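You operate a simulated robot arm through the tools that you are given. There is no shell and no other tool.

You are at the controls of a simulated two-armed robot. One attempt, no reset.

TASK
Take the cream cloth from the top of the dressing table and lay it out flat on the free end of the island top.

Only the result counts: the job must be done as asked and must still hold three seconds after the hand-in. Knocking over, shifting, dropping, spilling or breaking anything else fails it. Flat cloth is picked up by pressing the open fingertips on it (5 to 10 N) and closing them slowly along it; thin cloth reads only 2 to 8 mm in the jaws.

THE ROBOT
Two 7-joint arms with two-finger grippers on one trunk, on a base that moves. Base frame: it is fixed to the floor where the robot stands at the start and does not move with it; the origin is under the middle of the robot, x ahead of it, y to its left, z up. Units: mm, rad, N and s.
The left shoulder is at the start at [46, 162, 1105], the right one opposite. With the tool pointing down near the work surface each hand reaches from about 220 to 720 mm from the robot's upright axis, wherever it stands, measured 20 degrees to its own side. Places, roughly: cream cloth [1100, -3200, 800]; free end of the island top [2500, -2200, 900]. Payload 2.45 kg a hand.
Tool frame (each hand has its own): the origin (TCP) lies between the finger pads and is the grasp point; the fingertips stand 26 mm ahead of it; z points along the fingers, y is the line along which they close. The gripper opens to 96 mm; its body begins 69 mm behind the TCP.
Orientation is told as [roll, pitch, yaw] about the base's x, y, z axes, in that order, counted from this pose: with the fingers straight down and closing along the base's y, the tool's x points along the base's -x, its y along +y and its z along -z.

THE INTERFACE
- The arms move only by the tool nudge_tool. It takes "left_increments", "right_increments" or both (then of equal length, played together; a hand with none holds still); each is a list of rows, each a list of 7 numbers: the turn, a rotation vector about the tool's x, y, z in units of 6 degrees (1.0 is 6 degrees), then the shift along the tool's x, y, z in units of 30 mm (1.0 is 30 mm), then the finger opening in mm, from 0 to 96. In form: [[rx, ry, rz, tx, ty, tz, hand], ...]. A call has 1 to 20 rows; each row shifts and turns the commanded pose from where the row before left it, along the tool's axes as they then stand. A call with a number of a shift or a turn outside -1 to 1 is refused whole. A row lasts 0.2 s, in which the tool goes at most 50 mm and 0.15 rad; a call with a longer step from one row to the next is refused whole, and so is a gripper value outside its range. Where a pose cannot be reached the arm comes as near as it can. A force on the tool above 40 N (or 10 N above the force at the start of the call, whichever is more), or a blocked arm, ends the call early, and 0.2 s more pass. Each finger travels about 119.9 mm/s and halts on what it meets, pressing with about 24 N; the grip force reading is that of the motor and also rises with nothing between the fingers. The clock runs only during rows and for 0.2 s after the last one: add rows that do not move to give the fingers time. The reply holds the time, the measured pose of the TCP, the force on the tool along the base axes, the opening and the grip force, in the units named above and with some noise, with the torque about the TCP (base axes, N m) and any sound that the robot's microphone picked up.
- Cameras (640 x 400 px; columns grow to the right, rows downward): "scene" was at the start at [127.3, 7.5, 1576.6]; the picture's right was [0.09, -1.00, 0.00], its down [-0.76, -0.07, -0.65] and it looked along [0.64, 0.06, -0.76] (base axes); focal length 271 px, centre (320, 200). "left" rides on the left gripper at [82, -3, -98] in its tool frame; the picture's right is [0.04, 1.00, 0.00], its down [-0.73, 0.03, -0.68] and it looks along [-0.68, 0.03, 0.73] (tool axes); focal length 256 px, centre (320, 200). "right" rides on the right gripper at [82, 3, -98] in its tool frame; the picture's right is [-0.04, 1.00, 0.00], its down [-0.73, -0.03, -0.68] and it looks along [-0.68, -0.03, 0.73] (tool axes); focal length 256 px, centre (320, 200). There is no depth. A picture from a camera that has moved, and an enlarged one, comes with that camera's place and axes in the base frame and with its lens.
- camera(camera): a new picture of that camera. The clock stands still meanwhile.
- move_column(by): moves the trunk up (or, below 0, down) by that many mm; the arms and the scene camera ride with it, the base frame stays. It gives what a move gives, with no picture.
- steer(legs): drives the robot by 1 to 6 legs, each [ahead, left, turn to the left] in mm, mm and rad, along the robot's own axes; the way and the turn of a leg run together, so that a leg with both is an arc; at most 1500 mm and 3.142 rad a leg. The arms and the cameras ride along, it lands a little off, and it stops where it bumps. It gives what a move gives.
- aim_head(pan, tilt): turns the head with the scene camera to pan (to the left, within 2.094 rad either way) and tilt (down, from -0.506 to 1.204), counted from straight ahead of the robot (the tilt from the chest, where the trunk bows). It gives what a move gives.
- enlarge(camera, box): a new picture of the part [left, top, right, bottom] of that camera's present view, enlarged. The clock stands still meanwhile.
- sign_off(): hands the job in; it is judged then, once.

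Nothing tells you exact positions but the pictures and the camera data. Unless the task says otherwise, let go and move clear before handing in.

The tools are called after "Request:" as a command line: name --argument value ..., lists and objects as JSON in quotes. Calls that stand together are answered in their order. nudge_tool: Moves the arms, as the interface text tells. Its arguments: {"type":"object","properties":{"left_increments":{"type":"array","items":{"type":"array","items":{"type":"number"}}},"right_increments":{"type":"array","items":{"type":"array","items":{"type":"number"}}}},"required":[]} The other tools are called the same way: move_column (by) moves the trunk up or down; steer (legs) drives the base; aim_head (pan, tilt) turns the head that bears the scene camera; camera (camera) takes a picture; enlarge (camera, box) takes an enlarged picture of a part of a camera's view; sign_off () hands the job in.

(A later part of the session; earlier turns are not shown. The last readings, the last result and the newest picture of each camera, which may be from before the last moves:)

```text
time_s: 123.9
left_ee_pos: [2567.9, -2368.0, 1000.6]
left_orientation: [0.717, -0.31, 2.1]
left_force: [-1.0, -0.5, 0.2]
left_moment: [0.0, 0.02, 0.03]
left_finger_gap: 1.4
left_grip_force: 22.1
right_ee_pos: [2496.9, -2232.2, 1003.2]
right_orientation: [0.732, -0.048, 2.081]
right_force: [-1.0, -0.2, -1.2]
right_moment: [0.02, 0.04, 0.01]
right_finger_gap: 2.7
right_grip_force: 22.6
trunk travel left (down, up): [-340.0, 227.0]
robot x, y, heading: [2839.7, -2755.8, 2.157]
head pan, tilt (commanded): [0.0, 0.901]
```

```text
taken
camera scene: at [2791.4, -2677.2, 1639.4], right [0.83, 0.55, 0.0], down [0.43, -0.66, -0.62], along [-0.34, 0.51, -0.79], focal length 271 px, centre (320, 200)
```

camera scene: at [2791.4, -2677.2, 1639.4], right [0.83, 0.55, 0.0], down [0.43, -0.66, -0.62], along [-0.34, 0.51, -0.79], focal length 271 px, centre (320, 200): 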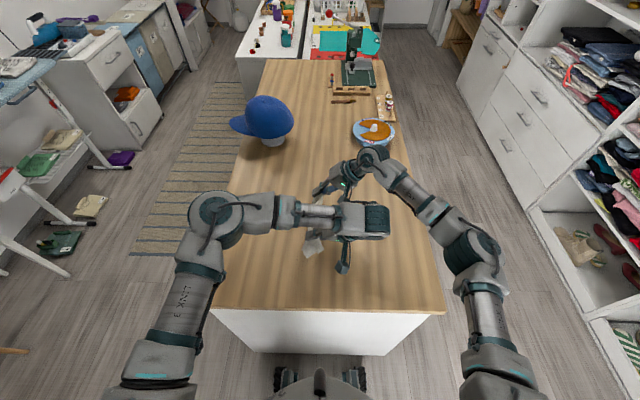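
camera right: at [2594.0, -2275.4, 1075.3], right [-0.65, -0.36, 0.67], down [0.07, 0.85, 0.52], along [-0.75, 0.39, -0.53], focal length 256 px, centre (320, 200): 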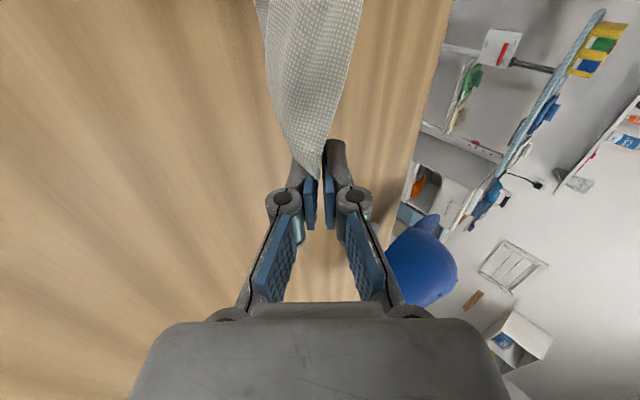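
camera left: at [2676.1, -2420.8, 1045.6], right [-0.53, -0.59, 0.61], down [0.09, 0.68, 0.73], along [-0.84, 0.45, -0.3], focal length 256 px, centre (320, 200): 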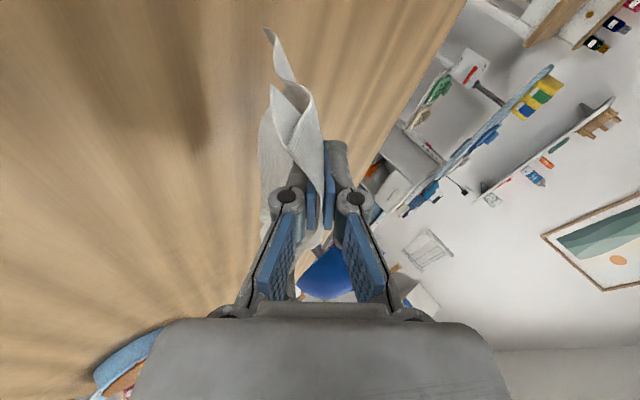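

The cloth is limp and simply hangs straight down, so rolling doesn't help; I'll roll back to vertical, move 50 mm left and lower so the edge is just touching, then drag right faster than I lower so it always trails flat.

Request:
nudge_tool --left_increments '[[1, 0, 0, 0, 0, 0, 0], [1, 0, 0, 0, 0, 0, 0], [1, 0, 0, 0, 0, 0, 0], [1, 0, 0, 0, 0, 0, 0], [1, 0, 0, 0, 0, 0, 0], [1, 0, 0, 0, 0, 0, 0], [1, 0, 0, 0, 0, 0, 0], [0, 0, 0, 0, 0.4, 0, 0], [0, 0, 0, 0, 0.6, 0, 0], [0, 0, 0, 0, 0.6, 0, 0], [0, 0, 0, 0.0915, 0, 0.286, 0], [0, 0, 0, 0.0915, 0, 0.286, 0], [0, 0, 0, 0, 0, 0, 0], [0, 0, 0, 0, 0, 0, 0]]' --right_increments '[[1, 0, 0, 0, 0, 0, 0], [1, 0, 0, 0, 0, 0, 0], [1, 0, 0, 0, 0, 0, 0], [1, 0, 0, 0, 0, 0, 0], [1, 0, 0, 0, 0, 0, 0], [1, 0, 0, 0, 0, 0, 0], [1, 0, 0, 0, 0, 0, 0], [0, 0, 0, 0, 0.4, 0, 0], [0, 0, 0, 0, 0.6, 0, 0], [0, 0, 0, 0, 0.6, 0, 0], [0, 0, 0, 0.015, 0, 0.3, 0], [0, 0, 0, 0.015, 0, 0.3, 0], [0, 0, 0, 0, 0, 0, 0], [0, 0, 0, 0, 0, 0, 0]]'

Request:
camera --camera "right"

Request:
camera --camera "left"

```text
time_s: 126.9
left_ee_pos: [2525.4, -2392.9, 982.3]
left_orientation: [-0.018, -0.308, 2.099]
left_force: [1.0, -0.6, 2.6]
left_moment: [-0.15, 0.18, 0.15]
left_finger_gap: 2.1
left_grip_force: 28.0
right_ee_pos: [2451.9, -2255.4, 985.7]
right_orientation: [-0.005, -0.048, 2.081]
right_force: [0.1, -0.3, -1.5]
right_moment: [-0.02, 0.0, 0.0]
right_finger_gap: 2.6
right_grip_force: 24.1
trunk travel left (down, up): [-340.0, 227.0]
robot x, y, heading: [2841.5, -2754.1, 2.153]
head pan, tilt (commanded): [0.0, 0.901]
```

```text
taken
camera right: at [2492.1, -2333.1, 1079.8], right [-0.89, -0.45, 0.0], down [-0.32, 0.62, 0.71], along [-0.32, 0.64, -0.7], focal length 256 px, centre (320, 200)
```

right: 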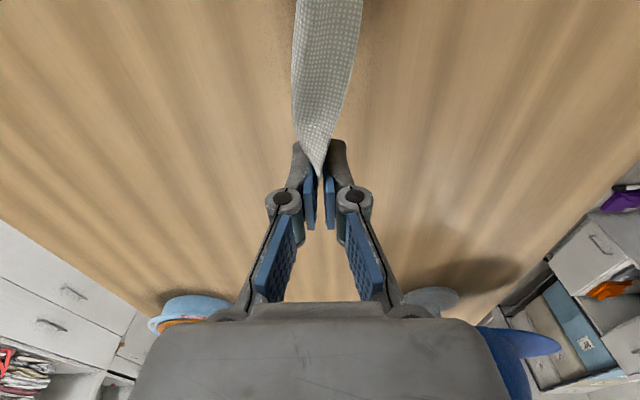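

```text
taken
camera left: at [2581.0, -2485.2, 1051.5], right [-0.85, -0.53, -0.03], down [-0.29, 0.4, 0.87], along [-0.45, 0.74, -0.49], focal length 256 px, centre (320, 200)
```

left: 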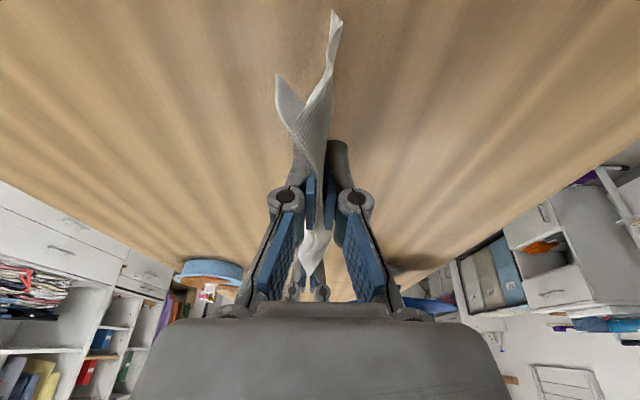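

Both hands still hold and the lower edge is about at the wood. Now I drag right steadily while lowering gradually, so the sheet always trails to the left.

Request:
nudge_tool --left_increments '[[0, 0, 0, 0.0203, -0.333, 0.0635, 0], [0, 0, 0, 0.0203, -0.333, 0.0635, 0], [0, 0, 0, 0.0203, -0.333, 0.0635, 0], [0, 0, 0, 0.051, -0.333, 0.159, 0], [0, 0, 0, 0.051, -0.333, 0.159, 0], [0, 0, 0, 0.051, -0.333, 0.159, 0], [0, 0, 0, 0.051, -0.333, 0.159, 0], [0, 0, 0, 0, 0, 0, 0]]' --right_increments '[[0, 0, 0, 0.0032, -0.333, 0.0667, 0], [0, 0, 0, 0.0032, -0.333, 0.0667, 0], [0, 0, 0, 0.0032, -0.333, 0.0667, 0], [0, 0, 0, 0.008, -0.333, 0.167, 0], [0, 0, 0, 0.008, -0.333, 0.167, 0], [0, 0, 0, 0.008, -0.333, 0.167, 0], [0, 0, 0, 0.008, -0.333, 0.167, 0], [0, 0, 0, 0, 0, 0, 0]]'

Request:
camera --camera "right"

Request:
camera --camera "left"

```text
time_s: 128.7
left_ee_pos: [2587.9, -2357.0, 956.4]
left_orientation: [-0.019, -0.308, 2.1]
left_force: [0.8, -0.6, 4.3]
left_moment: [0.05, 0.01, 0.01]
left_finger_gap: 3.4
left_grip_force: 22.0
right_ee_pos: [2516.2, -2219.3, 959.0]
right_orientation: [-0.004, -0.049, 2.081]
right_force: [-1.3, 0.9, 1.8]
right_moment: [0.0, 0.01, -0.02]
right_finger_gap: 0.2
right_grip_force: 21.0
trunk travel left (down, up): [-340.0, 227.0]
robot x, y, heading: [2840.3, -2753.0, 2.152]
head pan, tilt (commanded): [0.0, 0.901]
```

```text
taken
camera right: at [2556.4, -2297.9, 1053.8], right [-0.89, -0.45, 0.0], down [-0.32, 0.62, 0.71], along [-0.32, 0.64, -0.7], focal length 256 px, centre (320, 200)
```

right: 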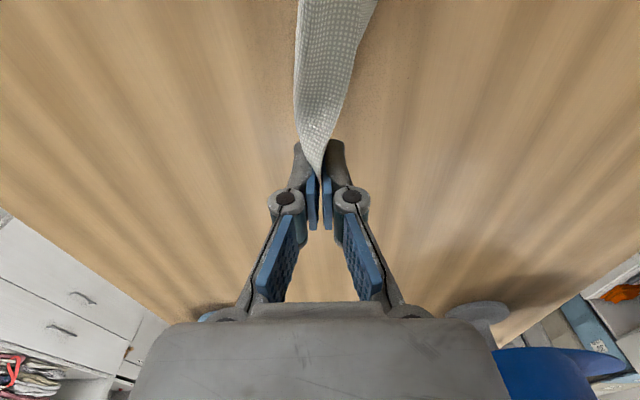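

```text
taken
camera left: at [2643.8, -2449.2, 1026.6], right [-0.85, -0.53, -0.03], down [-0.28, 0.4, 0.87], along [-0.45, 0.74, -0.49], focal length 256 px, centre (320, 200)
```

left: 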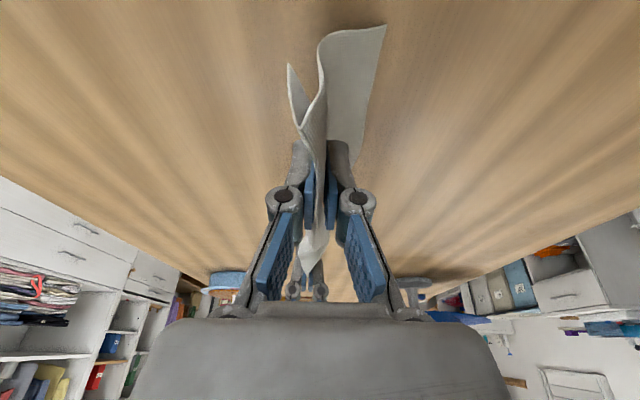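

The near part of the sheet now lies trailing to the left as intended. I continue the same motion down to the surface.

Request:
nudge_tool --left_increments '[[0, 0, 0, 0.0407, -0.4, 0.127, 0], [0, 0, 0, 0.0407, -0.4, 0.127, 0], [0, 0, 0, 0.051, -0.4, 0.159, 0], [0, 0, 0, 0.051, -0.4, 0.159, 0], [0, 0, 0, 0.051, -0.4, 0.159, 0], [0, 0, 0, 0.051, -0.4, 0.159, 0], [0, 0, 0, 0.0407, -0.4, 0.127, 0], [0, 0, 0, 0.0407, -0.4, 0.127, 0], [0, 0, 0, 0, 0, 0, 0]]' --right_increments '[[0, 0, 0, 0.006, -0.4, 0.133, 0], [0, 0, 0, 0.006, -0.4, 0.133, 0], [0, 0, 0, 0.008, -0.4, 0.167, 0], [0, 0, 0, 0.008, -0.4, 0.167, 0], [0, 0, 0, 0.008, -0.4, 0.167, 0], [0, 0, 0, 0.008, -0.4, 0.167, 0], [0, 0, 0, 0.006, -0.4, 0.133, 0], [0, 0, 0, 0.006, -0.4, 0.133, 0], [0, 0, 0, 0, 0, 0, 0]]'

Request:
camera --camera "right"

Request:
camera --camera "left"

Request:
enlarge --camera "scene" --box '[250, 150, 410, 310]'

```text
time_s: 130.7
left_ee_pos: [2672.0, -2307.1, 923.9]
left_orientation: [-0.017, -0.308, 2.099]
left_force: [0.7, -0.2, 1.4]
left_moment: [-0.06, 0.13, 0.03]
left_finger_gap: 3.0
left_grip_force: 29.7
right_ee_pos: [2601.3, -2172.3, 924.4]
right_orientation: [-0.002, -0.049, 2.081]
right_force: [-0.9, 0.6, 0.9]
right_moment: [0.05, -0.02, 0.0]
right_finger_gap: 2.3
right_grip_force: 22.1
trunk travel left (down, up): [-340.0, 227.0]
robot x, y, heading: [2840.2, -2754.6, 2.164]
head pan, tilt (commanded): [0.0, 0.901]
```

```text
taken
camera right: at [2640.7, -2250.6, 1018.7], right [-0.89, -0.45, 0.0], down [-0.32, 0.62, 0.71], along [-0.32, 0.64, -0.7], focal length 256 px, centre (320, 200)
```

right: 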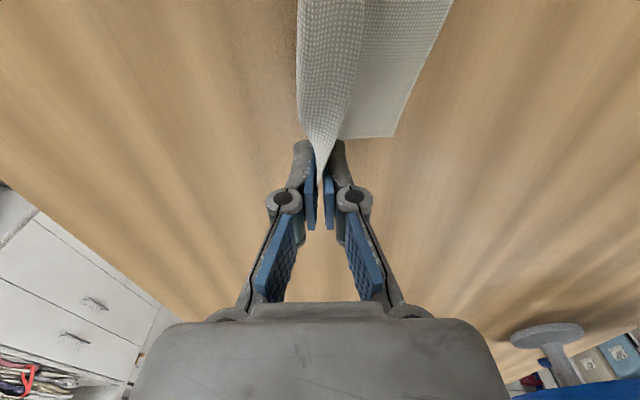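

```text
taken
camera left: at [2728.0, -2399.9, 993.4], right [-0.85, -0.53, -0.03], down [-0.28, 0.4, 0.87], along [-0.45, 0.74, -0.49], focal length 256 px, centre (320, 200)
```

left: 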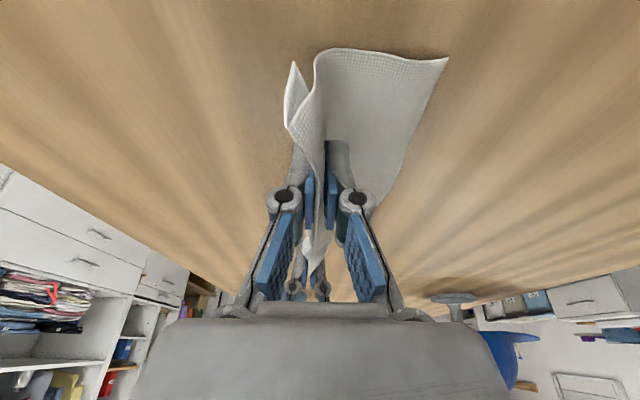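

```text
2.50 times, centred on (330, 230) of scene
camera zoom: at [2793.0, -2676.5, 1639.4], right [0.83, 0.55, 0.0], down [0.43, -0.66, -0.62], along [-0.34, 0.51, -0.79], focal length 678 px, centre (295, 125)
```

zoom: 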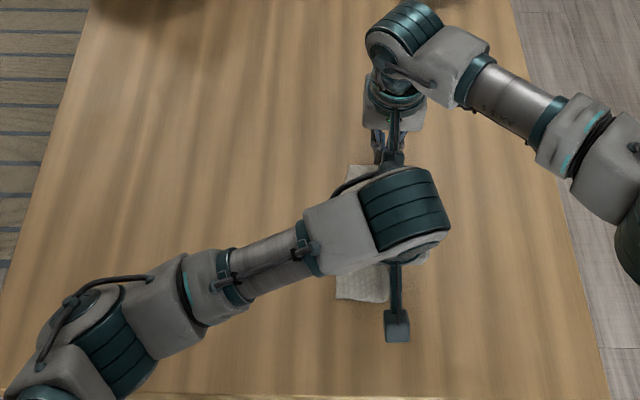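

The sheet is now laid out trailing left, with the tips about 19 mm above the wood. I continue the last bit down to about 4 mm.

Request:
nudge_tool --left_increments '[[0, 0, 0, 0.0407, -0.333, 0.127, 0], [0, 0, 0, 0.0407, -0.333, 0.127, 0], [0, 0, 0, 0.0407, -0.333, 0.127, 0], [0, 0, 0, 0.0305, -0.333, 0.095, 0], [0, 0, 0, 0, -0.2, 0, 0], [0, 0, 0, 0, 0, 0, 0]]' --right_increments '[[0, 0, 0, 0.006, -0.333, 0.133, 0], [0, 0, 0, 0.006, -0.333, 0.133, 0], [0, 0, 0, 0.006, -0.333, 0.133, 0], [0, 0, 0, 0.005, -0.333, 0.083, 0], [0, 0, 0, 0, -0.2, 0, 0], [0, 0, 0, 0, 0, 0, 0]]'

Request:
camera --camera "right"

Request:
camera --camera "left"

```text
time_s: 132.1
left_ee_pos: [2711.6, -2285.2, 908.2]
left_orientation: [-0.018, -0.31, 2.101]
left_force: [-0.9, -0.7, 13.6]
left_moment: [0.11, -0.01, -0.05]
left_finger_gap: 3.6
left_grip_force: 21.2
right_ee_pos: [2640.8, -2151.9, 910.1]
right_orientation: [-0.002, -0.05, 2.08]
right_force: [0.4, 0.0, 1.5]
right_moment: [-0.02, 0.03, 0.01]
right_finger_gap: 0.4
right_grip_force: 21.0
trunk travel left (down, up): [-340.0, 227.0]
robot x, y, heading: [2837.7, -2755.7, 2.153]
head pan, tilt (commanded): [0.0, 0.901]
```

```text
taken
camera right: at [2680.5, -2228.7, 1004.3], right [-0.89, -0.45, 0.0], down [-0.32, 0.62, 0.71], along [-0.32, 0.64, -0.7], focal length 256 px, centre (320, 200)
```

right: 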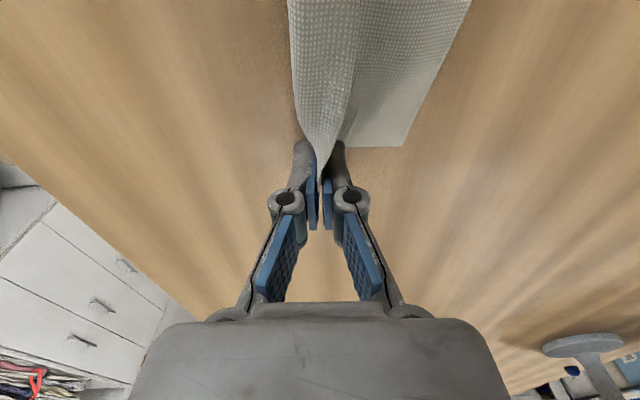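

```text
taken
camera left: at [2767.6, -2377.1, 978.8], right [-0.85, -0.53, -0.03], down [-0.28, 0.4, 0.87], along [-0.45, 0.74, -0.49], focal length 256 px, centre (320, 200)
```

left: 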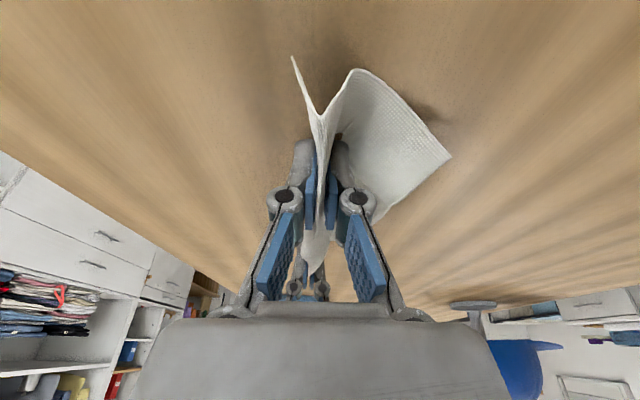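

Request:
nudge_tool --left_increments '[[0, 0, 0, -0.005, 0, -0.02, 0], [0, 0, 0, 0, 0, 0, 0], [0, 0, 0, 0, 0, 0, 0]]' --right_increments '[[0, 0, 0, 0.003, 0, 0.067, 0], [0, 0, 0, 0.003, 0, 0.05, 0], [0, 0, 0, 0, 0, 0, 0]]'

```text
time_s: 132.9
left_ee_pos: [2712.5, -2284.5, 909.1]
left_orientation: [-0.018, -0.309, 2.099]
left_force: [0.1, -0.9, 4.0]
left_moment: [0.01, -0.05, 0.01]
left_finger_gap: 3.7
left_grip_force: 22.9
right_ee_pos: [2641.6, -2150.7, 905.5]
right_orientation: [-0.002, -0.051, 2.079]
right_force: [-0.5, 1.6, 8.0]
right_moment: [-0.08, -0.01, -0.03]
right_finger_gap: 1.9
right_grip_force: 27.4
trunk travel left (down, up): [-340.0, 227.0]
robot x, y, heading: [2843.8, -2750.2, 2.156]
head pan, tilt (commanded): [0.0, 0.901]
```

Both fingertip pairs now press lightly on the wood through the cloth. I open them slowly so they spread the ridge flat, pausing to look.

Request:
nudge_tool --left_increments '[[0, 0, 0, 0.003, 0, 0.008, 4], [0, 0, 0, 0, 0, 0, 7], [0, 0, 0, 0, 0, 0, 10], [0, 0, 0, 0, 0, 0, 13], [0, 0, 0, 0, 0, 0, 16], [0, 0, 0, 0, 0, 0, 19], [0, 0, 0, 0, 0, 0, 22]]' --right_increments '[[0, 0, 0, 0, 0, 0, 4], [0, 0, 0, 0, 0, 0, 7], [0, 0, 0, 0, 0, 0, 10], [0, 0, 0, 0, 0, 0, 13], [0, 0, 0, 0, 0, 0, 16], [0, 0, 0, 0, 0, 0, 19], [0, 0, 0, 0, 0, 0, 22]]'

Request:
camera --camera "right"

Request:
camera --camera "left"

```text
time_s: 134.5
left_ee_pos: [2712.1, -2284.0, 908.6]
left_orientation: [-0.017, -0.308, 2.1]
left_force: [-0.7, 0.1, 3.9]
left_moment: [0.01, -0.01, 0.0]
left_finger_gap: 22.7
left_grip_force: 0.0
right_ee_pos: [2641.4, -2150.6, 905.4]
right_orientation: [-0.003, -0.048, 2.081]
right_force: [1.4, 1.4, 10.2]
right_moment: [-0.04, -0.16, 0.06]
right_finger_gap: 22.7
right_grip_force: 4.7
trunk travel left (down, up): [-340.0, 227.0]
robot x, y, heading: [2838.5, -2753.3, 2.156]
head pan, tilt (commanded): [0.0, 0.901]
```

```text
taken
camera right: at [2681.0, -2228.9, 1000.7], right [-0.89, -0.45, 0.0], down [-0.32, 0.62, 0.71], along [-0.32, 0.64, -0.7], focal length 256 px, centre (320, 200)
```

right: 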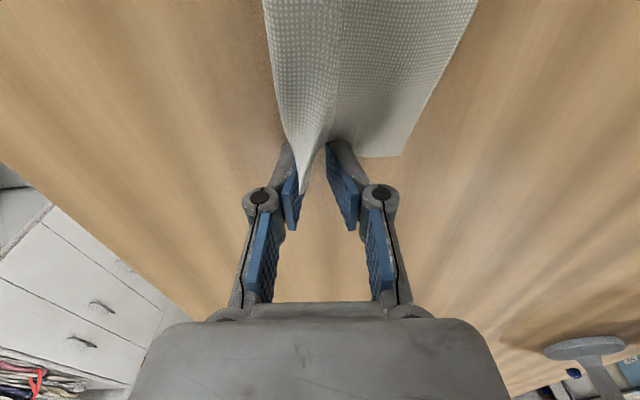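

```text
taken
camera left: at [2768.0, -2377.6, 978.6], right [-0.85, -0.53, -0.03], down [-0.28, 0.4, 0.87], along [-0.45, 0.74, -0.49], focal length 256 px, centre (320, 200)
```

left: 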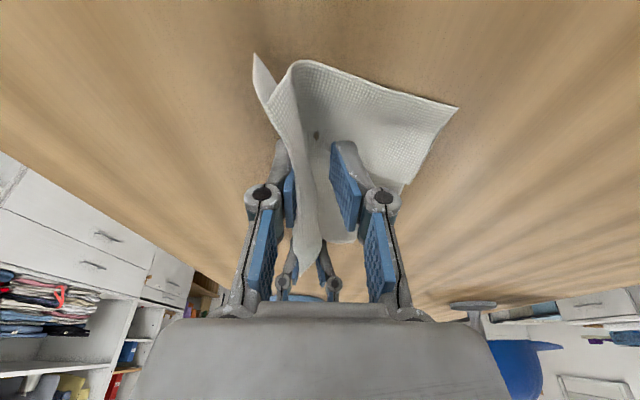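

Request:
nudge_tool --left_increments '[[0, 0, 0, 0.003, 0, 0.01, 25], [0, 0, 0, 0, 0, 0, 28], [0, 0, 0, 0, 0, 0, 31], [0, 0, 0, 0, 0, 0, 34], [0, 0, 0, 0, 0, 0, 37], [0, 0, 0, 0, 0, 0, 40], [0, 0, 0, 0, 0, 0, 44], [0, 0, 0, 0, 0, 0, 48], [0, 0, 0, 0, 0, 0, 52]]' --right_increments '[[0, 0, 0, 0, 0, 0, 25], [0, 0, 0, 0, 0, 0, 28], [0, 0, 0, 0, 0, 0, 31], [0, 0, 0, 0, 0, 0, 34], [0, 0, 0, 0, 0, 0, 37], [0, 0, 0, 0, 0, 0, 40], [0, 0, 0, 0, 0, 0, 44], [0, 0, 0, 0, 0, 0, 48], [0, 0, 0, 0, 0, 0, 52]]'

Request:
camera --camera "right"

Request:
camera --camera "left"

```text
time_s: 136.5
left_ee_pos: [2711.6, -2284.7, 907.3]
left_orientation: [-0.02, -0.308, 2.1]
left_force: [0.3, 0.2, 1.1]
left_moment: [-0.03, 0.06, 0.02]
left_finger_gap: 52.0
left_grip_force: 0.0
right_ee_pos: [2641.3, -2151.6, 906.5]
right_orientation: [0.0, -0.049, 2.081]
right_force: [0.7, 0.0, 0.7]
right_moment: [-0.01, 0.04, 0.05]
right_finger_gap: 52.0
right_grip_force: 0.3
trunk travel left (down, up): [-340.0, 227.0]
robot x, y, heading: [2843.3, -2754.3, 2.16]
head pan, tilt (commanded): [0.0, 0.901]
```

```text
taken
camera right: at [2680.9, -2228.3, 1000.4], right [-0.89, -0.45, 0.0], down [-0.32, 0.62, 0.71], along [-0.32, 0.64, -0.7], focal length 256 px, centre (320, 200)
```

right: 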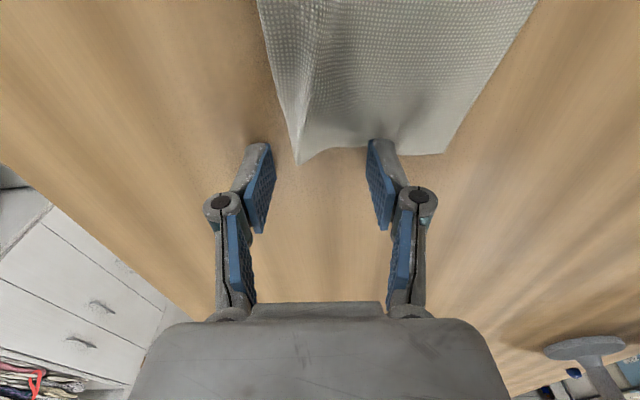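

```text
taken
camera left: at [2768.4, -2376.9, 978.2], right [-0.85, -0.53, -0.03], down [-0.28, 0.4, 0.87], along [-0.45, 0.74, -0.49], focal length 256 px, centre (320, 200)
```

left: 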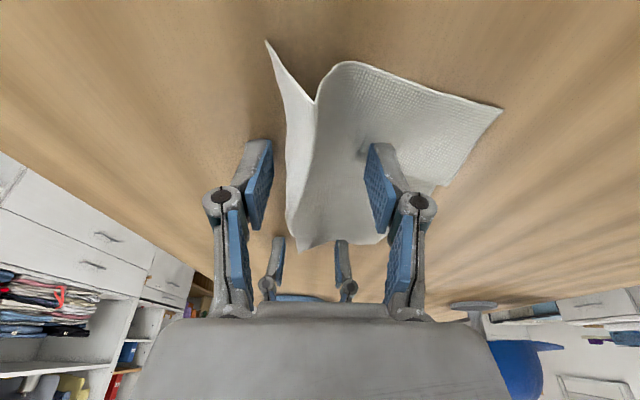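

The cloth is released. I raise both hands straight up and look at how it lies.

Request:
nudge_tool --left_increments '[[0, 0, 0, -0.051, 0, -0.159, 52], [0, 0, 0, -0.153, 0, -0.477, 52], [0, 0, 0, -0.203, 0, -0.635, 52], [0, 0, 0, -0.203, 0, -0.635, 52], [0, 0, 0, -0.203, 0, -0.635, 52], [0, 0, 0, -0.203, 0, -0.635, 52], [0, 0, 0, -0.203, 0, -0.635, 52]]' --right_increments '[[0, 0, 0, -0.008, 0, -0.167, 52], [0, 0, 0, -0.025, 0, -0.5, 52], [0, 0, 0, -0.033, 0, -0.667, 52], [0, 0, 0, -0.033, 0, -0.667, 52], [0, 0, 0, -0.033, 0, -0.667, 52], [0, 0, 0, -0.033, 0, -0.667, 52], [0, 0, 0, -0.033, 0, -0.667, 52]]'

Request:
camera --camera "right"

Request:
camera --camera "left"

Request:
camera --camera "scene"

```text
time_s: 138.1
left_ee_pos: [2708.9, -2285.6, 1028.7]
left_orientation: [-0.017, -0.308, 2.1]
left_force: [-0.8, -0.3, -0.2]
left_moment: [0.0, -0.04, 0.03]
left_finger_gap: 52.3
left_grip_force: 0.1
right_ee_pos: [2640.9, -2150.7, 1026.4]
right_orientation: [-0.002, -0.05, 2.079]
right_force: [0.5, -0.4, 0.0]
right_moment: [-0.03, -0.02, 0.02]
right_finger_gap: 52.2
right_grip_force: 0.0
trunk travel left (down, up): [-340.0, 227.0]
robot x, y, heading: [2844.5, -2754.6, 2.158]
head pan, tilt (commanded): [0.0, 0.901]
```

```text
taken
camera right: at [2680.3, -2228.1, 1121.3], right [-0.89, -0.45, 0.0], down [-0.32, 0.62, 0.71], along [-0.32, 0.64, -0.7], focal length 256 px, centre (320, 200)
```

right: 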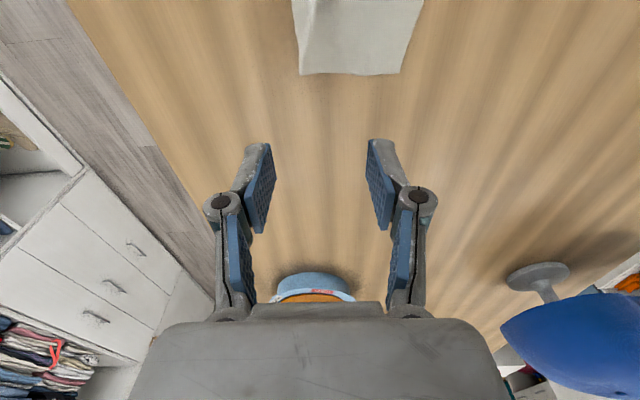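

```text
taken
camera left: at [2766.2, -2378.6, 1099.0], right [-0.85, -0.53, -0.03], down [-0.28, 0.4, 0.87], along [-0.45, 0.74, -0.49], focal length 256 px, centre (320, 200)
```

left: 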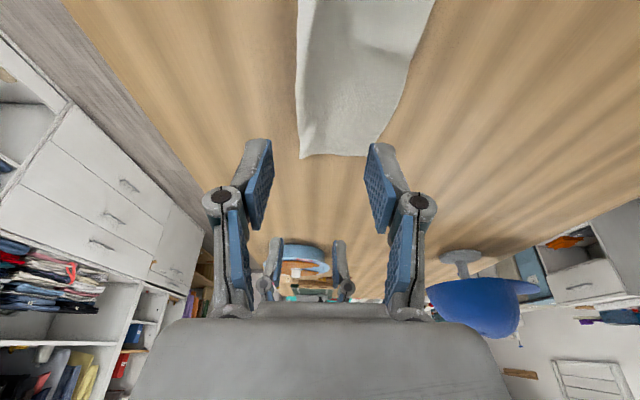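

```text
taken
camera scene: at [2793.0, -2677.0, 1639.4], right [0.83, 0.55, 0.0], down [0.43, -0.66, -0.62], along [-0.34, 0.51, -0.79], focal length 271 px, centre (320, 200)
```

scene: 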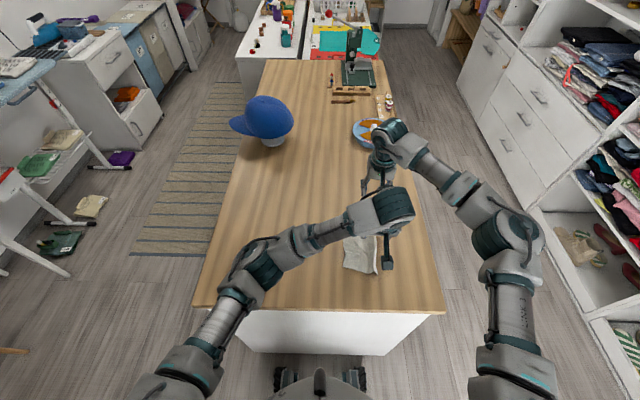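

The cloth has relaxed almost flat. I swing the left hand out of the way to get a clear look from above.

Request:
nudge_tool --left_increments '[[0, 0, 0, 0, 1, -0.3, 52], [0, 0, 0, 0, 1, -0.3, 52], [0, 0, 0, 0, 1, 0, 52], [0, 0, 0, 0, 1, 0, 52], [0, 0, 0, 0, 1, 0, 52], [0, 0, 0, 0, 1, 0, 52], [0, 0, 0, 0, 1, 0, 52], [0, 0, 0, 0, 1, 0, 52], [0, 0, 0, 0, 1, 0, 52], [0, 0, 0, 0, 0, 0, 52]]'

Request:
enlarge --camera "scene" --box '[290, 180, 430, 300]'

Request:
camera --camera "scene"

```text
time_s: 140.3
left_ee_pos: [2478.0, -2425.6, 1040.4]
left_orientation: [-0.018, -0.309, 2.1]
left_force: [-0.1, -0.4, 0.5]
left_moment: [0.03, 0.04, 0.0]
left_finger_gap: 52.0
left_grip_force: 0.1
right_ee_pos: [2638.9, -2150.9, 1025.7]
right_orientation: [-0.003, -0.049, 2.079]
right_force: [-0.5, 0.0, 0.0]
right_moment: [0.01, 0.02, 0.0]
right_finger_gap: 51.9
right_grip_force: 0.2
trunk travel left (down, up): [-340.0, 227.0]
robot x, y, heading: [2840.9, -2758.6, 2.157]
head pan, tilt (commanded): [0.0, 0.901]
```

```text
3.33 times, centred on (360, 240) of scene
camera zoom: at [2789.5, -2678.4, 1639.3], right [0.83, 0.55, 0.0], down [0.43, -0.66, -0.62], along [-0.34, 0.52, -0.79], focal length 904 px, centre (187, 67)
```

zoom: 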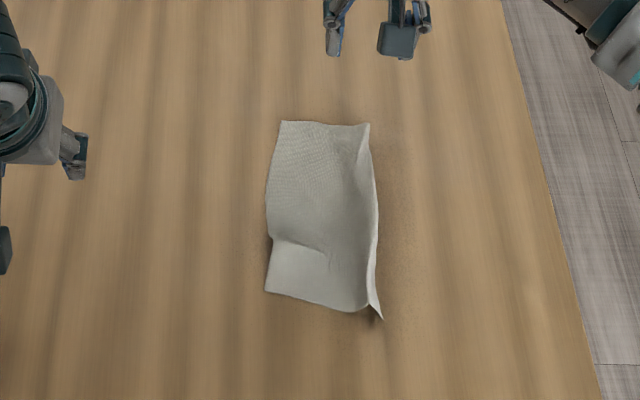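

```text
taken
camera scene: at [2789.5, -2678.4, 1639.3], right [0.83, 0.55, 0.0], down [0.43, -0.66, -0.62], along [-0.34, 0.52, -0.79], focal length 271 px, centre (320, 200)
```

scene: 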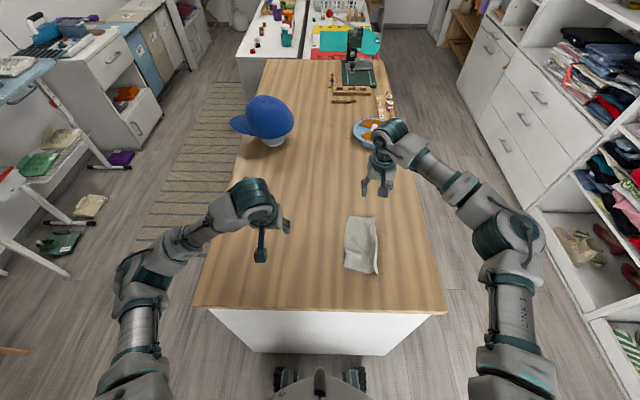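

Request:
enlarge --camera "scene" --box '[330, 205, 390, 285]'

Request:
camera --camera "right"

Request:
camera --camera "left"

```text
5.00 times, centred on (360, 245) of scene
camera zoom: at [2789.5, -2678.4, 1639.3], right [0.83, 0.55, 0.0], down [0.43, -0.66, -0.62], along [-0.34, 0.52, -0.79], focal length 1357 px, centre (120, -25)
```

zoom: 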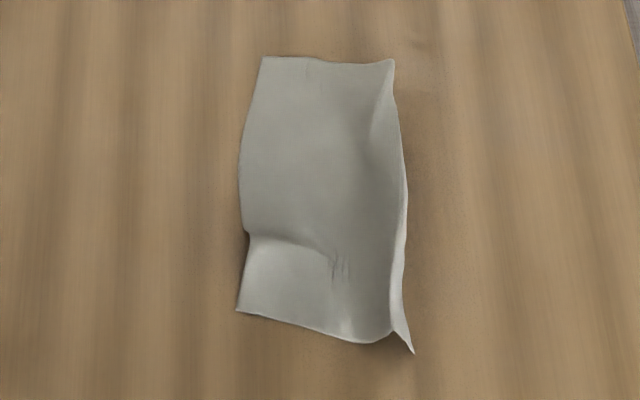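

```text
taken
camera right: at [2679.0, -2228.2, 1120.6], right [-0.89, -0.45, 0.0], down [-0.32, 0.62, 0.71], along [-0.32, 0.64, -0.7], focal length 256 px, centre (320, 200)
```

right: 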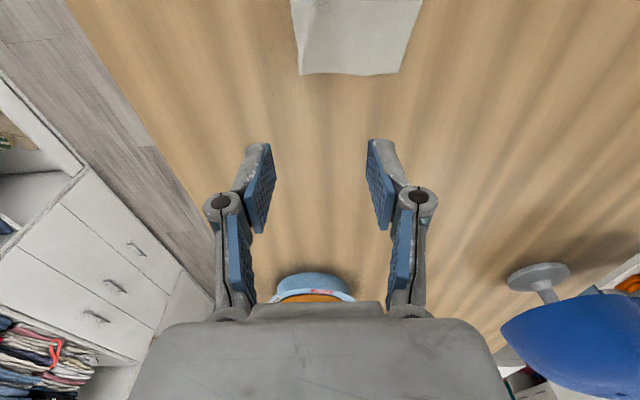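

```text
taken
camera left: at [2533.4, -2518.0, 1110.7], right [-0.85, -0.53, -0.03], down [-0.29, 0.4, 0.87], along [-0.45, 0.74, -0.49], focal length 256 px, centre (320, 200)
```

left: 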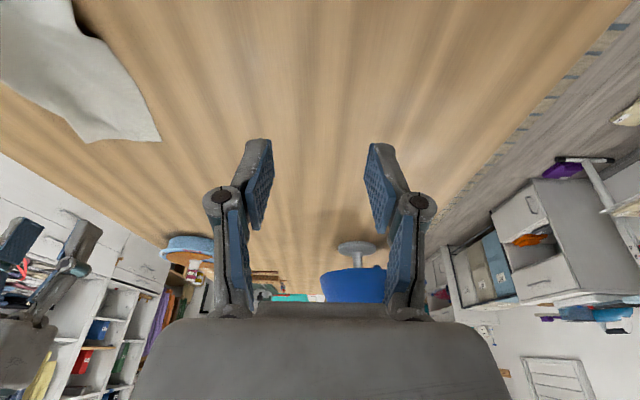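

The cloth lies fairly flat but its right strip seems folded or standing up. I'll bring the right hand back and to the right so its camera can see that side.

Request:
nudge_tool --right_increments '[[0, 0, 0, 0, -0.3, -0.8, 52], [0, 0, 0, 0.95, -0.3, -0.3, 52], [0, 0, 0, 0.95, -0.3, 0, 52], [0, 0, 0, 0.95, -0.3, 0, 52], [0, 0, 0, 0.95, -0.3, 0, 52], [0, 0, 0, 0.95, -0.3, 0, 52], [0, 0, 0, 0.95, -0.3, 0, 52], [0, 0, 0, 0.95, -0.3, 0, 52], [0, 0, 0, 0, 0, 0, 52], [0, 0, 0, 0, 0, 0, 52]]'

Request:
camera --camera "right"

```text
time_s: 142.5
left_ee_pos: [2480.4, -2424.4, 1040.2]
left_orientation: [-0.017, -0.308, 2.099]
left_force: [0.6, 0.2, 0.5]
left_moment: [-0.01, -0.04, -0.01]
left_finger_gap: 52.3
left_grip_force: 0.1
right_ee_pos: [2801.6, -2292.3, 1050.4]
right_orientation: [-0.004, -0.048, 2.083]
right_force: [-0.1, 0.4, -0.2]
right_moment: [0.01, -0.02, 0.0]
right_finger_gap: 52.2
right_grip_force: 0.0
trunk travel left (down, up): [-340.0, 227.0]
robot x, y, heading: [2838.4, -2756.4, 2.156]
head pan, tilt (commanded): [0.0, 0.901]
```

```text
taken
camera right: at [2841.3, -2369.2, 1144.6], right [-0.89, -0.45, 0.0], down [-0.32, 0.62, 0.71], along [-0.32, 0.64, -0.7], focal length 256 px, centre (320, 200)
```

right: 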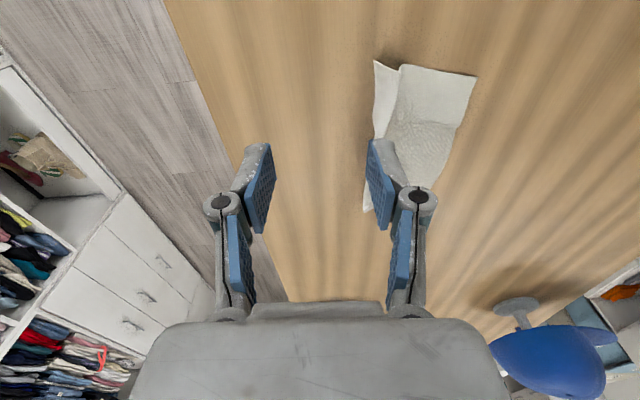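

The right strip stands as a tent along the right edge: the main sheet is flat, then a ridge about 25 mm high, then a flap sloping down to the right. I'll close the right fingers to see the whole of it unobstructed.

Request:
nudge_tool --right_increments '[[0, 0, 0, 0, 0, 0, 30], [0, 0, 0, 0, 0, 0, 0], [0, 0, 0, 0, 0, 0, 0]]'

Request:
enlarge --camera "right" --box '[340, 40, 500, 230]'

```text
time_s: 143.3
left_ee_pos: [2478.3, -2424.2, 1039.8]
left_orientation: [-0.018, -0.308, 2.1]
left_force: [-0.4, 0.7, 0.8]
left_moment: [0.05, 0.02, -0.03]
left_finger_gap: 51.8
left_grip_force: 0.0
right_ee_pos: [2800.5, -2290.2, 1049.8]
right_orientation: [-0.001, -0.05, 2.082]
right_force: [-0.6, -0.3, 0.3]
right_moment: [0.04, 0.03, -0.02]
right_finger_gap: 0.0
right_grip_force: 24.0
trunk travel left (down, up): [-340.0, 227.0]
robot x, y, heading: [2843.8, -2758.0, 2.16]
head pan, tilt (commanded): [0.0, 0.901]
```

```text
2.11 times, centred on (420, 135) of right
camera zoom: at [2841.1, -2368.9, 1144.6], right [-0.89, -0.45, 0.0], down [-0.32, 0.62, 0.71], along [-0.32, 0.64, -0.7], focal length 539 px, centre (110, 337)
```

zoom: 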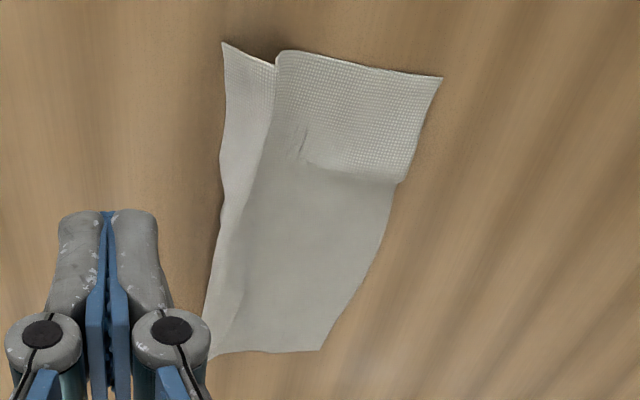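

Now the fold is clear: the flap lies on the right with an S-fold beside it, larger at the far end. I'll put one finger on the flap and one on the main sheet, press, and open the gripper to spread it – left hand for the near end, right hand for the far end. First I move both hands above those spots.

Request:
nudge_tool --right_increments '[[0, 0, 0, -0.9, 0, 0, 20], [0, 0, 0, -0.9, 0, 0, 46], [0, 0, 0, -0.9, 0.1, 0, 46], [0, 0, 0, -0.9, 0.3, 0, 46], [0, 0, 0, -0.9, 0.4, 0, 46], [0, 0, 0, -0.9, 0.4, 0, 46], [0, 0, 0, -0.9, 0.4, 0, 46], [0, 0, 0, 0, 0.4, 0, 46], [0, 0, 0, 0, 0, 0, 46]]'

Request:
nudge_tool --left_increments '[[0, 0, -0.5, 0, 0, 0, 46], [0, 0, 0, 0.12, -0.963, -0.038, 46], [0, 0, 0, 0.12, -0.963, -0.038, 46], [0, 0, 0, 0.12, -0.963, -0.038, 46], [0, 0, 0, 0.12, -0.963, -0.038, 46], [0, 0, 0, 0.12, -0.963, -0.038, 46], [0, 0, 0, 0.12, -0.963, -0.038, 46], [0, 0, 0, 0.12, -0.963, -0.038, 46], [0, 0, 0, 0.12, -0.963, -0.038, 46], [0, 0, 0, 0.12, -0.963, -0.038, 46], [0, 0, 0, 0, 0, 0, 46]]'

Request:
camera --camera "left"

Request:
camera --camera "right"

```text
time_s: 145.3
left_ee_pos: [2479.2, -2424.6, 1039.7]
left_orientation: [-0.019, -0.307, 2.1]
left_force: [-0.6, 0.0, 0.2]
left_moment: [0.02, -0.01, 0.01]
left_finger_gap: 52.2
left_grip_force: 0.0
right_ee_pos: [2654.3, -2156.1, 1059.7]
right_orientation: [-0.003, -0.048, 2.081]
right_force: [0.9, -0.8, 0.5]
right_moment: [0.0, 0.01, -0.02]
right_finger_gap: 46.0
right_grip_force: 0.0
trunk travel left (down, up): [-340.0, 227.0]
robot x, y, heading: [2842.0, -2754.9, 2.15]
head pan, tilt (commanded): [0.0, 0.901]
```

```text
time_s: 147.7
left_ee_pos: [2716.3, -2311.5, 1049.7]
left_orientation: [-0.035, -0.307, 2.152]
left_force: [0.8, 0.5, 0.4]
left_moment: [0.0, 0.0, -0.01]
left_finger_gap: 45.9
left_grip_force: 0.0
right_ee_pos: [2657.0, -2154.2, 1058.6]
right_orientation: [-0.002, -0.048, 2.08]
right_force: [0.2, -0.3, -0.4]
right_moment: [0.01, 0.02, -0.03]
right_finger_gap: 46.3
right_grip_force: 0.0
trunk travel left (down, up): [-340.0, 227.0]
robot x, y, heading: [2838.5, -2756.2, 2.158]
head pan, tilt (commanded): [0.0, 0.901]
```

```text
taken
camera left: at [2775.7, -2402.0, 1119.4], right [-0.82, -0.57, -0.04], down [-0.32, 0.38, 0.87], along [-0.48, 0.72, -0.49], focal length 256 px, centre (320, 200)
```

left: 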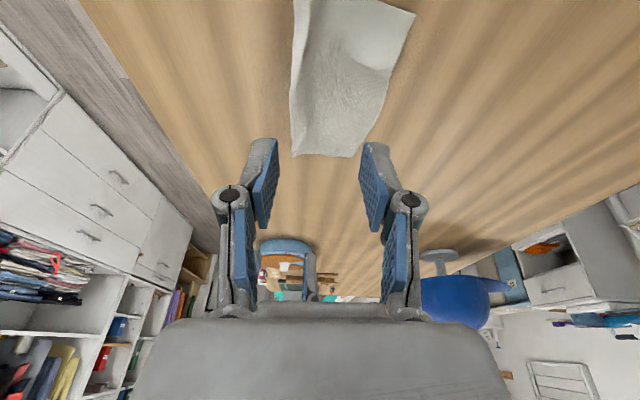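

```text
taken
camera right: at [2696.1, -2232.7, 1152.9], right [-0.89, -0.45, 0.0], down [-0.32, 0.62, 0.71], along [-0.32, 0.64, -0.7], focal length 256 px, centre (320, 200)
```

right: 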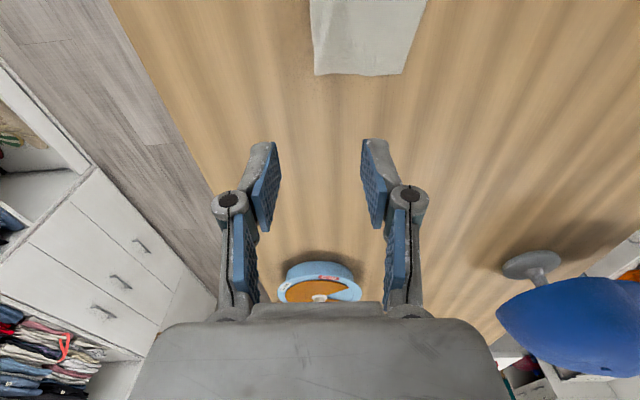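

Request:
enlarge --camera "left" --box '[270, 0, 430, 180]'

Request:
enlarge --camera "right" --box '[290, 0, 450, 100]'

```text
2.22 times, centred on (350, 90) of left
camera zoom: at [2775.7, -2402.0, 1119.4], right [-0.82, -0.57, -0.04], down [-0.32, 0.38, 0.87], along [-0.48, 0.72, -0.49], focal length 569 px, centre (253, 444)
```

zoom: 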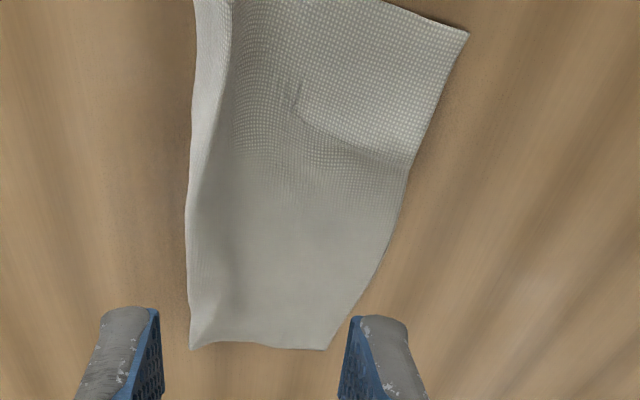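

```text
4.00 times, centred on (370, 50) of right
camera zoom: at [2696.1, -2232.7, 1152.9], right [-0.89, -0.45, 0.0], down [-0.32, 0.62, 0.71], along [-0.32, 0.64, -0.7], focal length 1024 px, centre (120, 800)
```

zoom: 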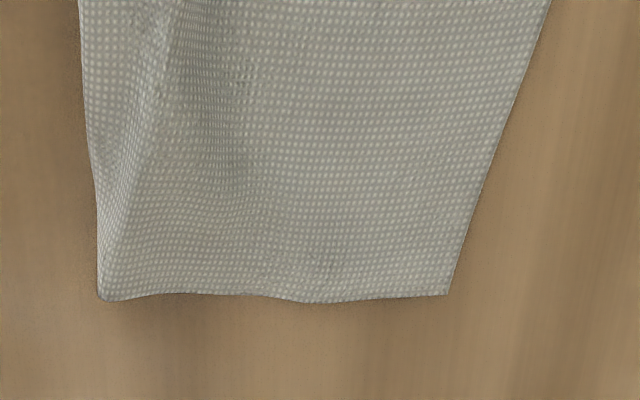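

The strip on the right is tucked under the sheet, most at the far end. The cleanest fix is to re-pick the cloth by its left long edge so everything unfolds by hanging, then lay it again moving left. I position both hands above that edge.

Request:
nudge_tool --left_increments '[[0, 0, 0.63, 0, 0, 0, 34], [0, 0, 0.63, 0, 0, 0, 28], [0, 0, 0, 0.02, 0.68, 0, 28], [0, 0, 0, 0.02, 0.68, 0, 28], [0, 0, 0, 0.202, 0, 0.635, 28], [0, 0, 0, 0.202, 0, 0.635, 28], [0, 0, 0, 0.202, 0, 0.635, 28], [0, 0, 0, 0.202, 0, 0.635, 28], [0, 0, 0, 0.202, 0, 0.635, 28], [0, 0, 0, 0.202, 0, 0.635, 28], [0, 0, 0, 0, 0, 0, 28]]' --right_increments '[[0, 0, 0.57, 0, 0, 0, 34], [0, 0, 0, 0, 0, 0, 28], [0, 0, 0, 0.24, 0.92, 0, 28], [0, 0, 0, 0.24, 0.92, 0, 28], [0, 0, 0, 0.034, 0, 0.71, 28], [0, 0, 0, 0.034, 0, 0.71, 28], [0, 0, 0, 0.034, 0, 0.71, 28], [0, 0, 0, 0.034, 0, 0.71, 28], [0, 0, 0, 0.034, 0, 0.71, 28], [0, 0, 0, 0.034, 0, 0.71, 28], [0, 0, 0, 0, 0, 0, 28]]'

Request:
camera --camera "left"

Request:
camera --camera "right"

```text
time_s: 150.1
left_ee_pos: [2679.9, -2331.0, 928.3]
left_orientation: [0.008, -0.309, 2.015]
left_force: [1.4, -0.3, 0.5]
left_moment: [0.02, 0.01, -0.01]
left_finger_gap: 28.0
left_grip_force: 0.1
right_ee_pos: [2615.0, -2191.1, 929.0]
right_orientation: [0.002, -0.05, 2.019]
right_force: [-0.3, 0.6, -0.9]
right_moment: [-0.01, 0.0, -0.01]
right_finger_gap: 28.5
right_grip_force: 0.0
trunk travel left (down, up): [-340.0, 227.0]
robot x, y, heading: [2843.1, -2753.3, 2.157]
head pan, tilt (commanded): [0.0, 0.901]
```

```text
taken
camera left: at [2730.5, -2427.1, 998.3], right [-0.88, -0.47, 0.0], down [-0.23, 0.43, 0.87], along [-0.4, 0.77, -0.49], focal length 256 px, centre (320, 200)
```

left: 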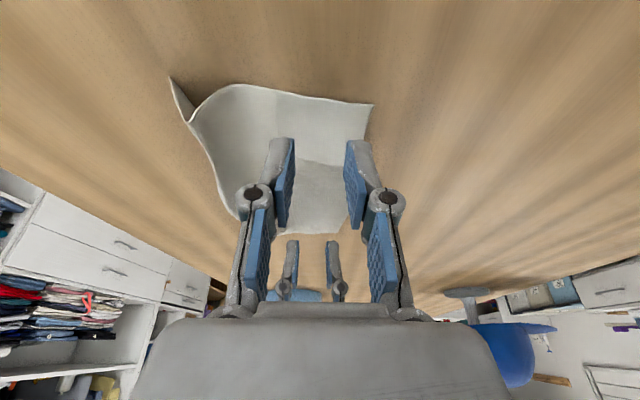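

```text
taken
camera right: at [2650.4, -2270.4, 1023.6], right [-0.92, -0.4, 0.0], down [-0.28, 0.64, 0.71], along [-0.29, 0.65, -0.7], focal length 256 px, centre (320, 200)
```

right: 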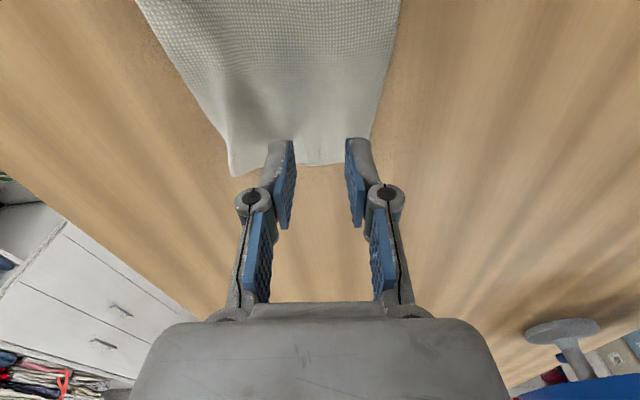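

Both pairs of fingertips are placed over the left edge. I lower them to just above contact.

Request:
nudge_tool --left_increments '[[0, 0, 0, 0.0542, 0.02, 0.169, 28], [0, 0, 0, 0.0542, 0.02, 0.169, 28], [0, 0, 0, 0.0542, 0.02, 0.169, 28], [0, 0, 0, 0, 0, 0, 28], [0, 0, 0, 0, 0, 0, 28]]' --right_increments '[[0, 0, 0, 0.011, 0.055, 0.222, 28], [0, 0, 0, 0.011, 0.055, 0.222, 28], [0, 0, 0, 0.011, 0.055, 0.222, 28], [0, 0, 0, 0, 0, 0, 28], [0, 0, 0, 0, 0, 0, 28]]'

Request:
camera --camera "left"

Request:
camera --camera "right"

```text
time_s: 151.3
left_ee_pos: [2677.9, -2332.7, 912.5]
left_orientation: [0.007, -0.311, 2.015]
left_force: [-0.4, 0.1, 0.3]
left_moment: [0.01, 0.05, 0.01]
left_finger_gap: 28.2
left_grip_force: 0.1
right_ee_pos: [2609.7, -2193.6, 909.5]
right_orientation: [0.001, -0.049, 2.019]
right_force: [0.6, -0.2, 0.0]
right_moment: [-0.02, 0.0, -0.01]
right_finger_gap: 28.2
right_grip_force: 0.0
trunk travel left (down, up): [-340.0, 227.0]
robot x, y, heading: [2842.4, -2755.0, 2.152]
head pan, tilt (commanded): [0.0, 0.901]
```

```text
taken
camera left: at [2727.1, -2428.5, 982.7], right [-0.88, -0.47, -0.01], down [-0.23, 0.43, 0.87], along [-0.4, 0.77, -0.49], focal length 256 px, centre (320, 200)
```

left: 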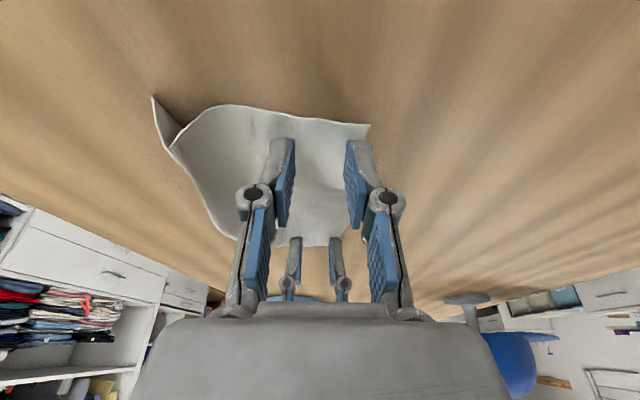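

```text
taken
camera right: at [2644.4, -2273.8, 1004.7], right [-0.92, -0.4, 0.0], down [-0.28, 0.64, 0.71], along [-0.29, 0.65, -0.7], focal length 256 px, centre (320, 200)
```

right: 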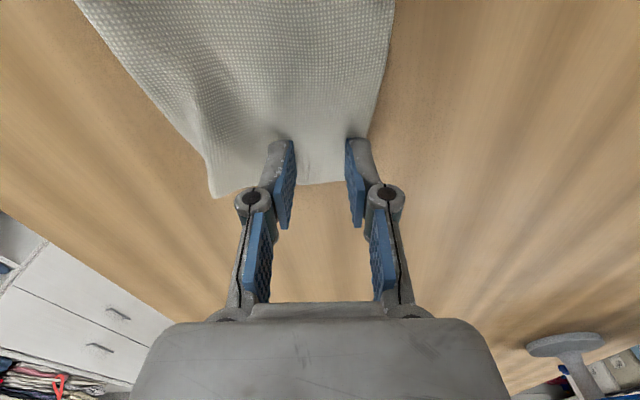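

Request:
nudge_tool --left_increments '[[0, 0, 0, 0, -0.133, 0, 28], [0, 0, 0, 0.0122, 0, 0.038, 28], [0, 0, 0, 0.0122, 0, 0.038, 28], [0, 0, 0, 0, 0, 0, 28], [0, 0, 0, 0, 0, 0, 28]]' --right_increments '[[0, 0, 0, 0, 0, 0, 28], [0, 0, 0, 0.002, 0, 0.05, 28], [0, 0, 0, 0.002, 0, 0.05, 28], [0, 0, 0, 0, 0, 0, 28], [0, 0, 0, 0, 0, 0, 28]]'

```text
time_s: 152.5
left_ee_pos: [2681.8, -2331.1, 909.9]
left_orientation: [0.007, -0.309, 2.014]
left_force: [0.0, -0.8, -0.6]
left_moment: [0.02, 0.01, 0.01]
left_finger_gap: 28.1
left_grip_force: 0.1
right_ee_pos: [2609.1, -2194.0, 908.0]
right_orientation: [0.001, -0.051, 2.02]
right_force: [0.8, 0.6, 6.9]
right_moment: [-0.05, 0.01, -0.02]
right_finger_gap: 28.2
right_grip_force: 0.0
trunk travel left (down, up): [-340.0, 227.0]
robot x, y, heading: [2840.5, -2756.7, 2.154]
head pan, tilt (commanded): [0.0, 0.901]
```

Request:
nudge_tool --left_increments '[[0, 0, 0, 0.009, 0, 0.028, 28], [0, 0, 0, 0.009, 0, 0.028, 28], [0, 0, 0, 0, 0, 0, 28], [0, 0, 0, 0, 0, 0, 28]]'

```text
time_s: 153.5
left_ee_pos: [2682.6, -2332.1, 910.0]
left_orientation: [0.005, -0.311, 2.017]
left_force: [-1.6, 1.8, 9.7]
left_moment: [0.0, 0.05, -0.02]
left_finger_gap: 28.2
left_grip_force: 0.4
right_ee_pos: [2608.0, -2195.8, 907.6]
right_orientation: [-0.001, -0.049, 2.02]
right_force: [-0.6, 1.3, 7.9]
right_moment: [-0.07, 0.06, 0.0]
right_finger_gap: 28.0
right_grip_force: 0.1
trunk travel left (down, up): [-340.0, 227.0]
robot x, y, heading: [2838.9, -2753.7, 2.155]
head pan, tilt (commanded): [0.0, 0.901]
```

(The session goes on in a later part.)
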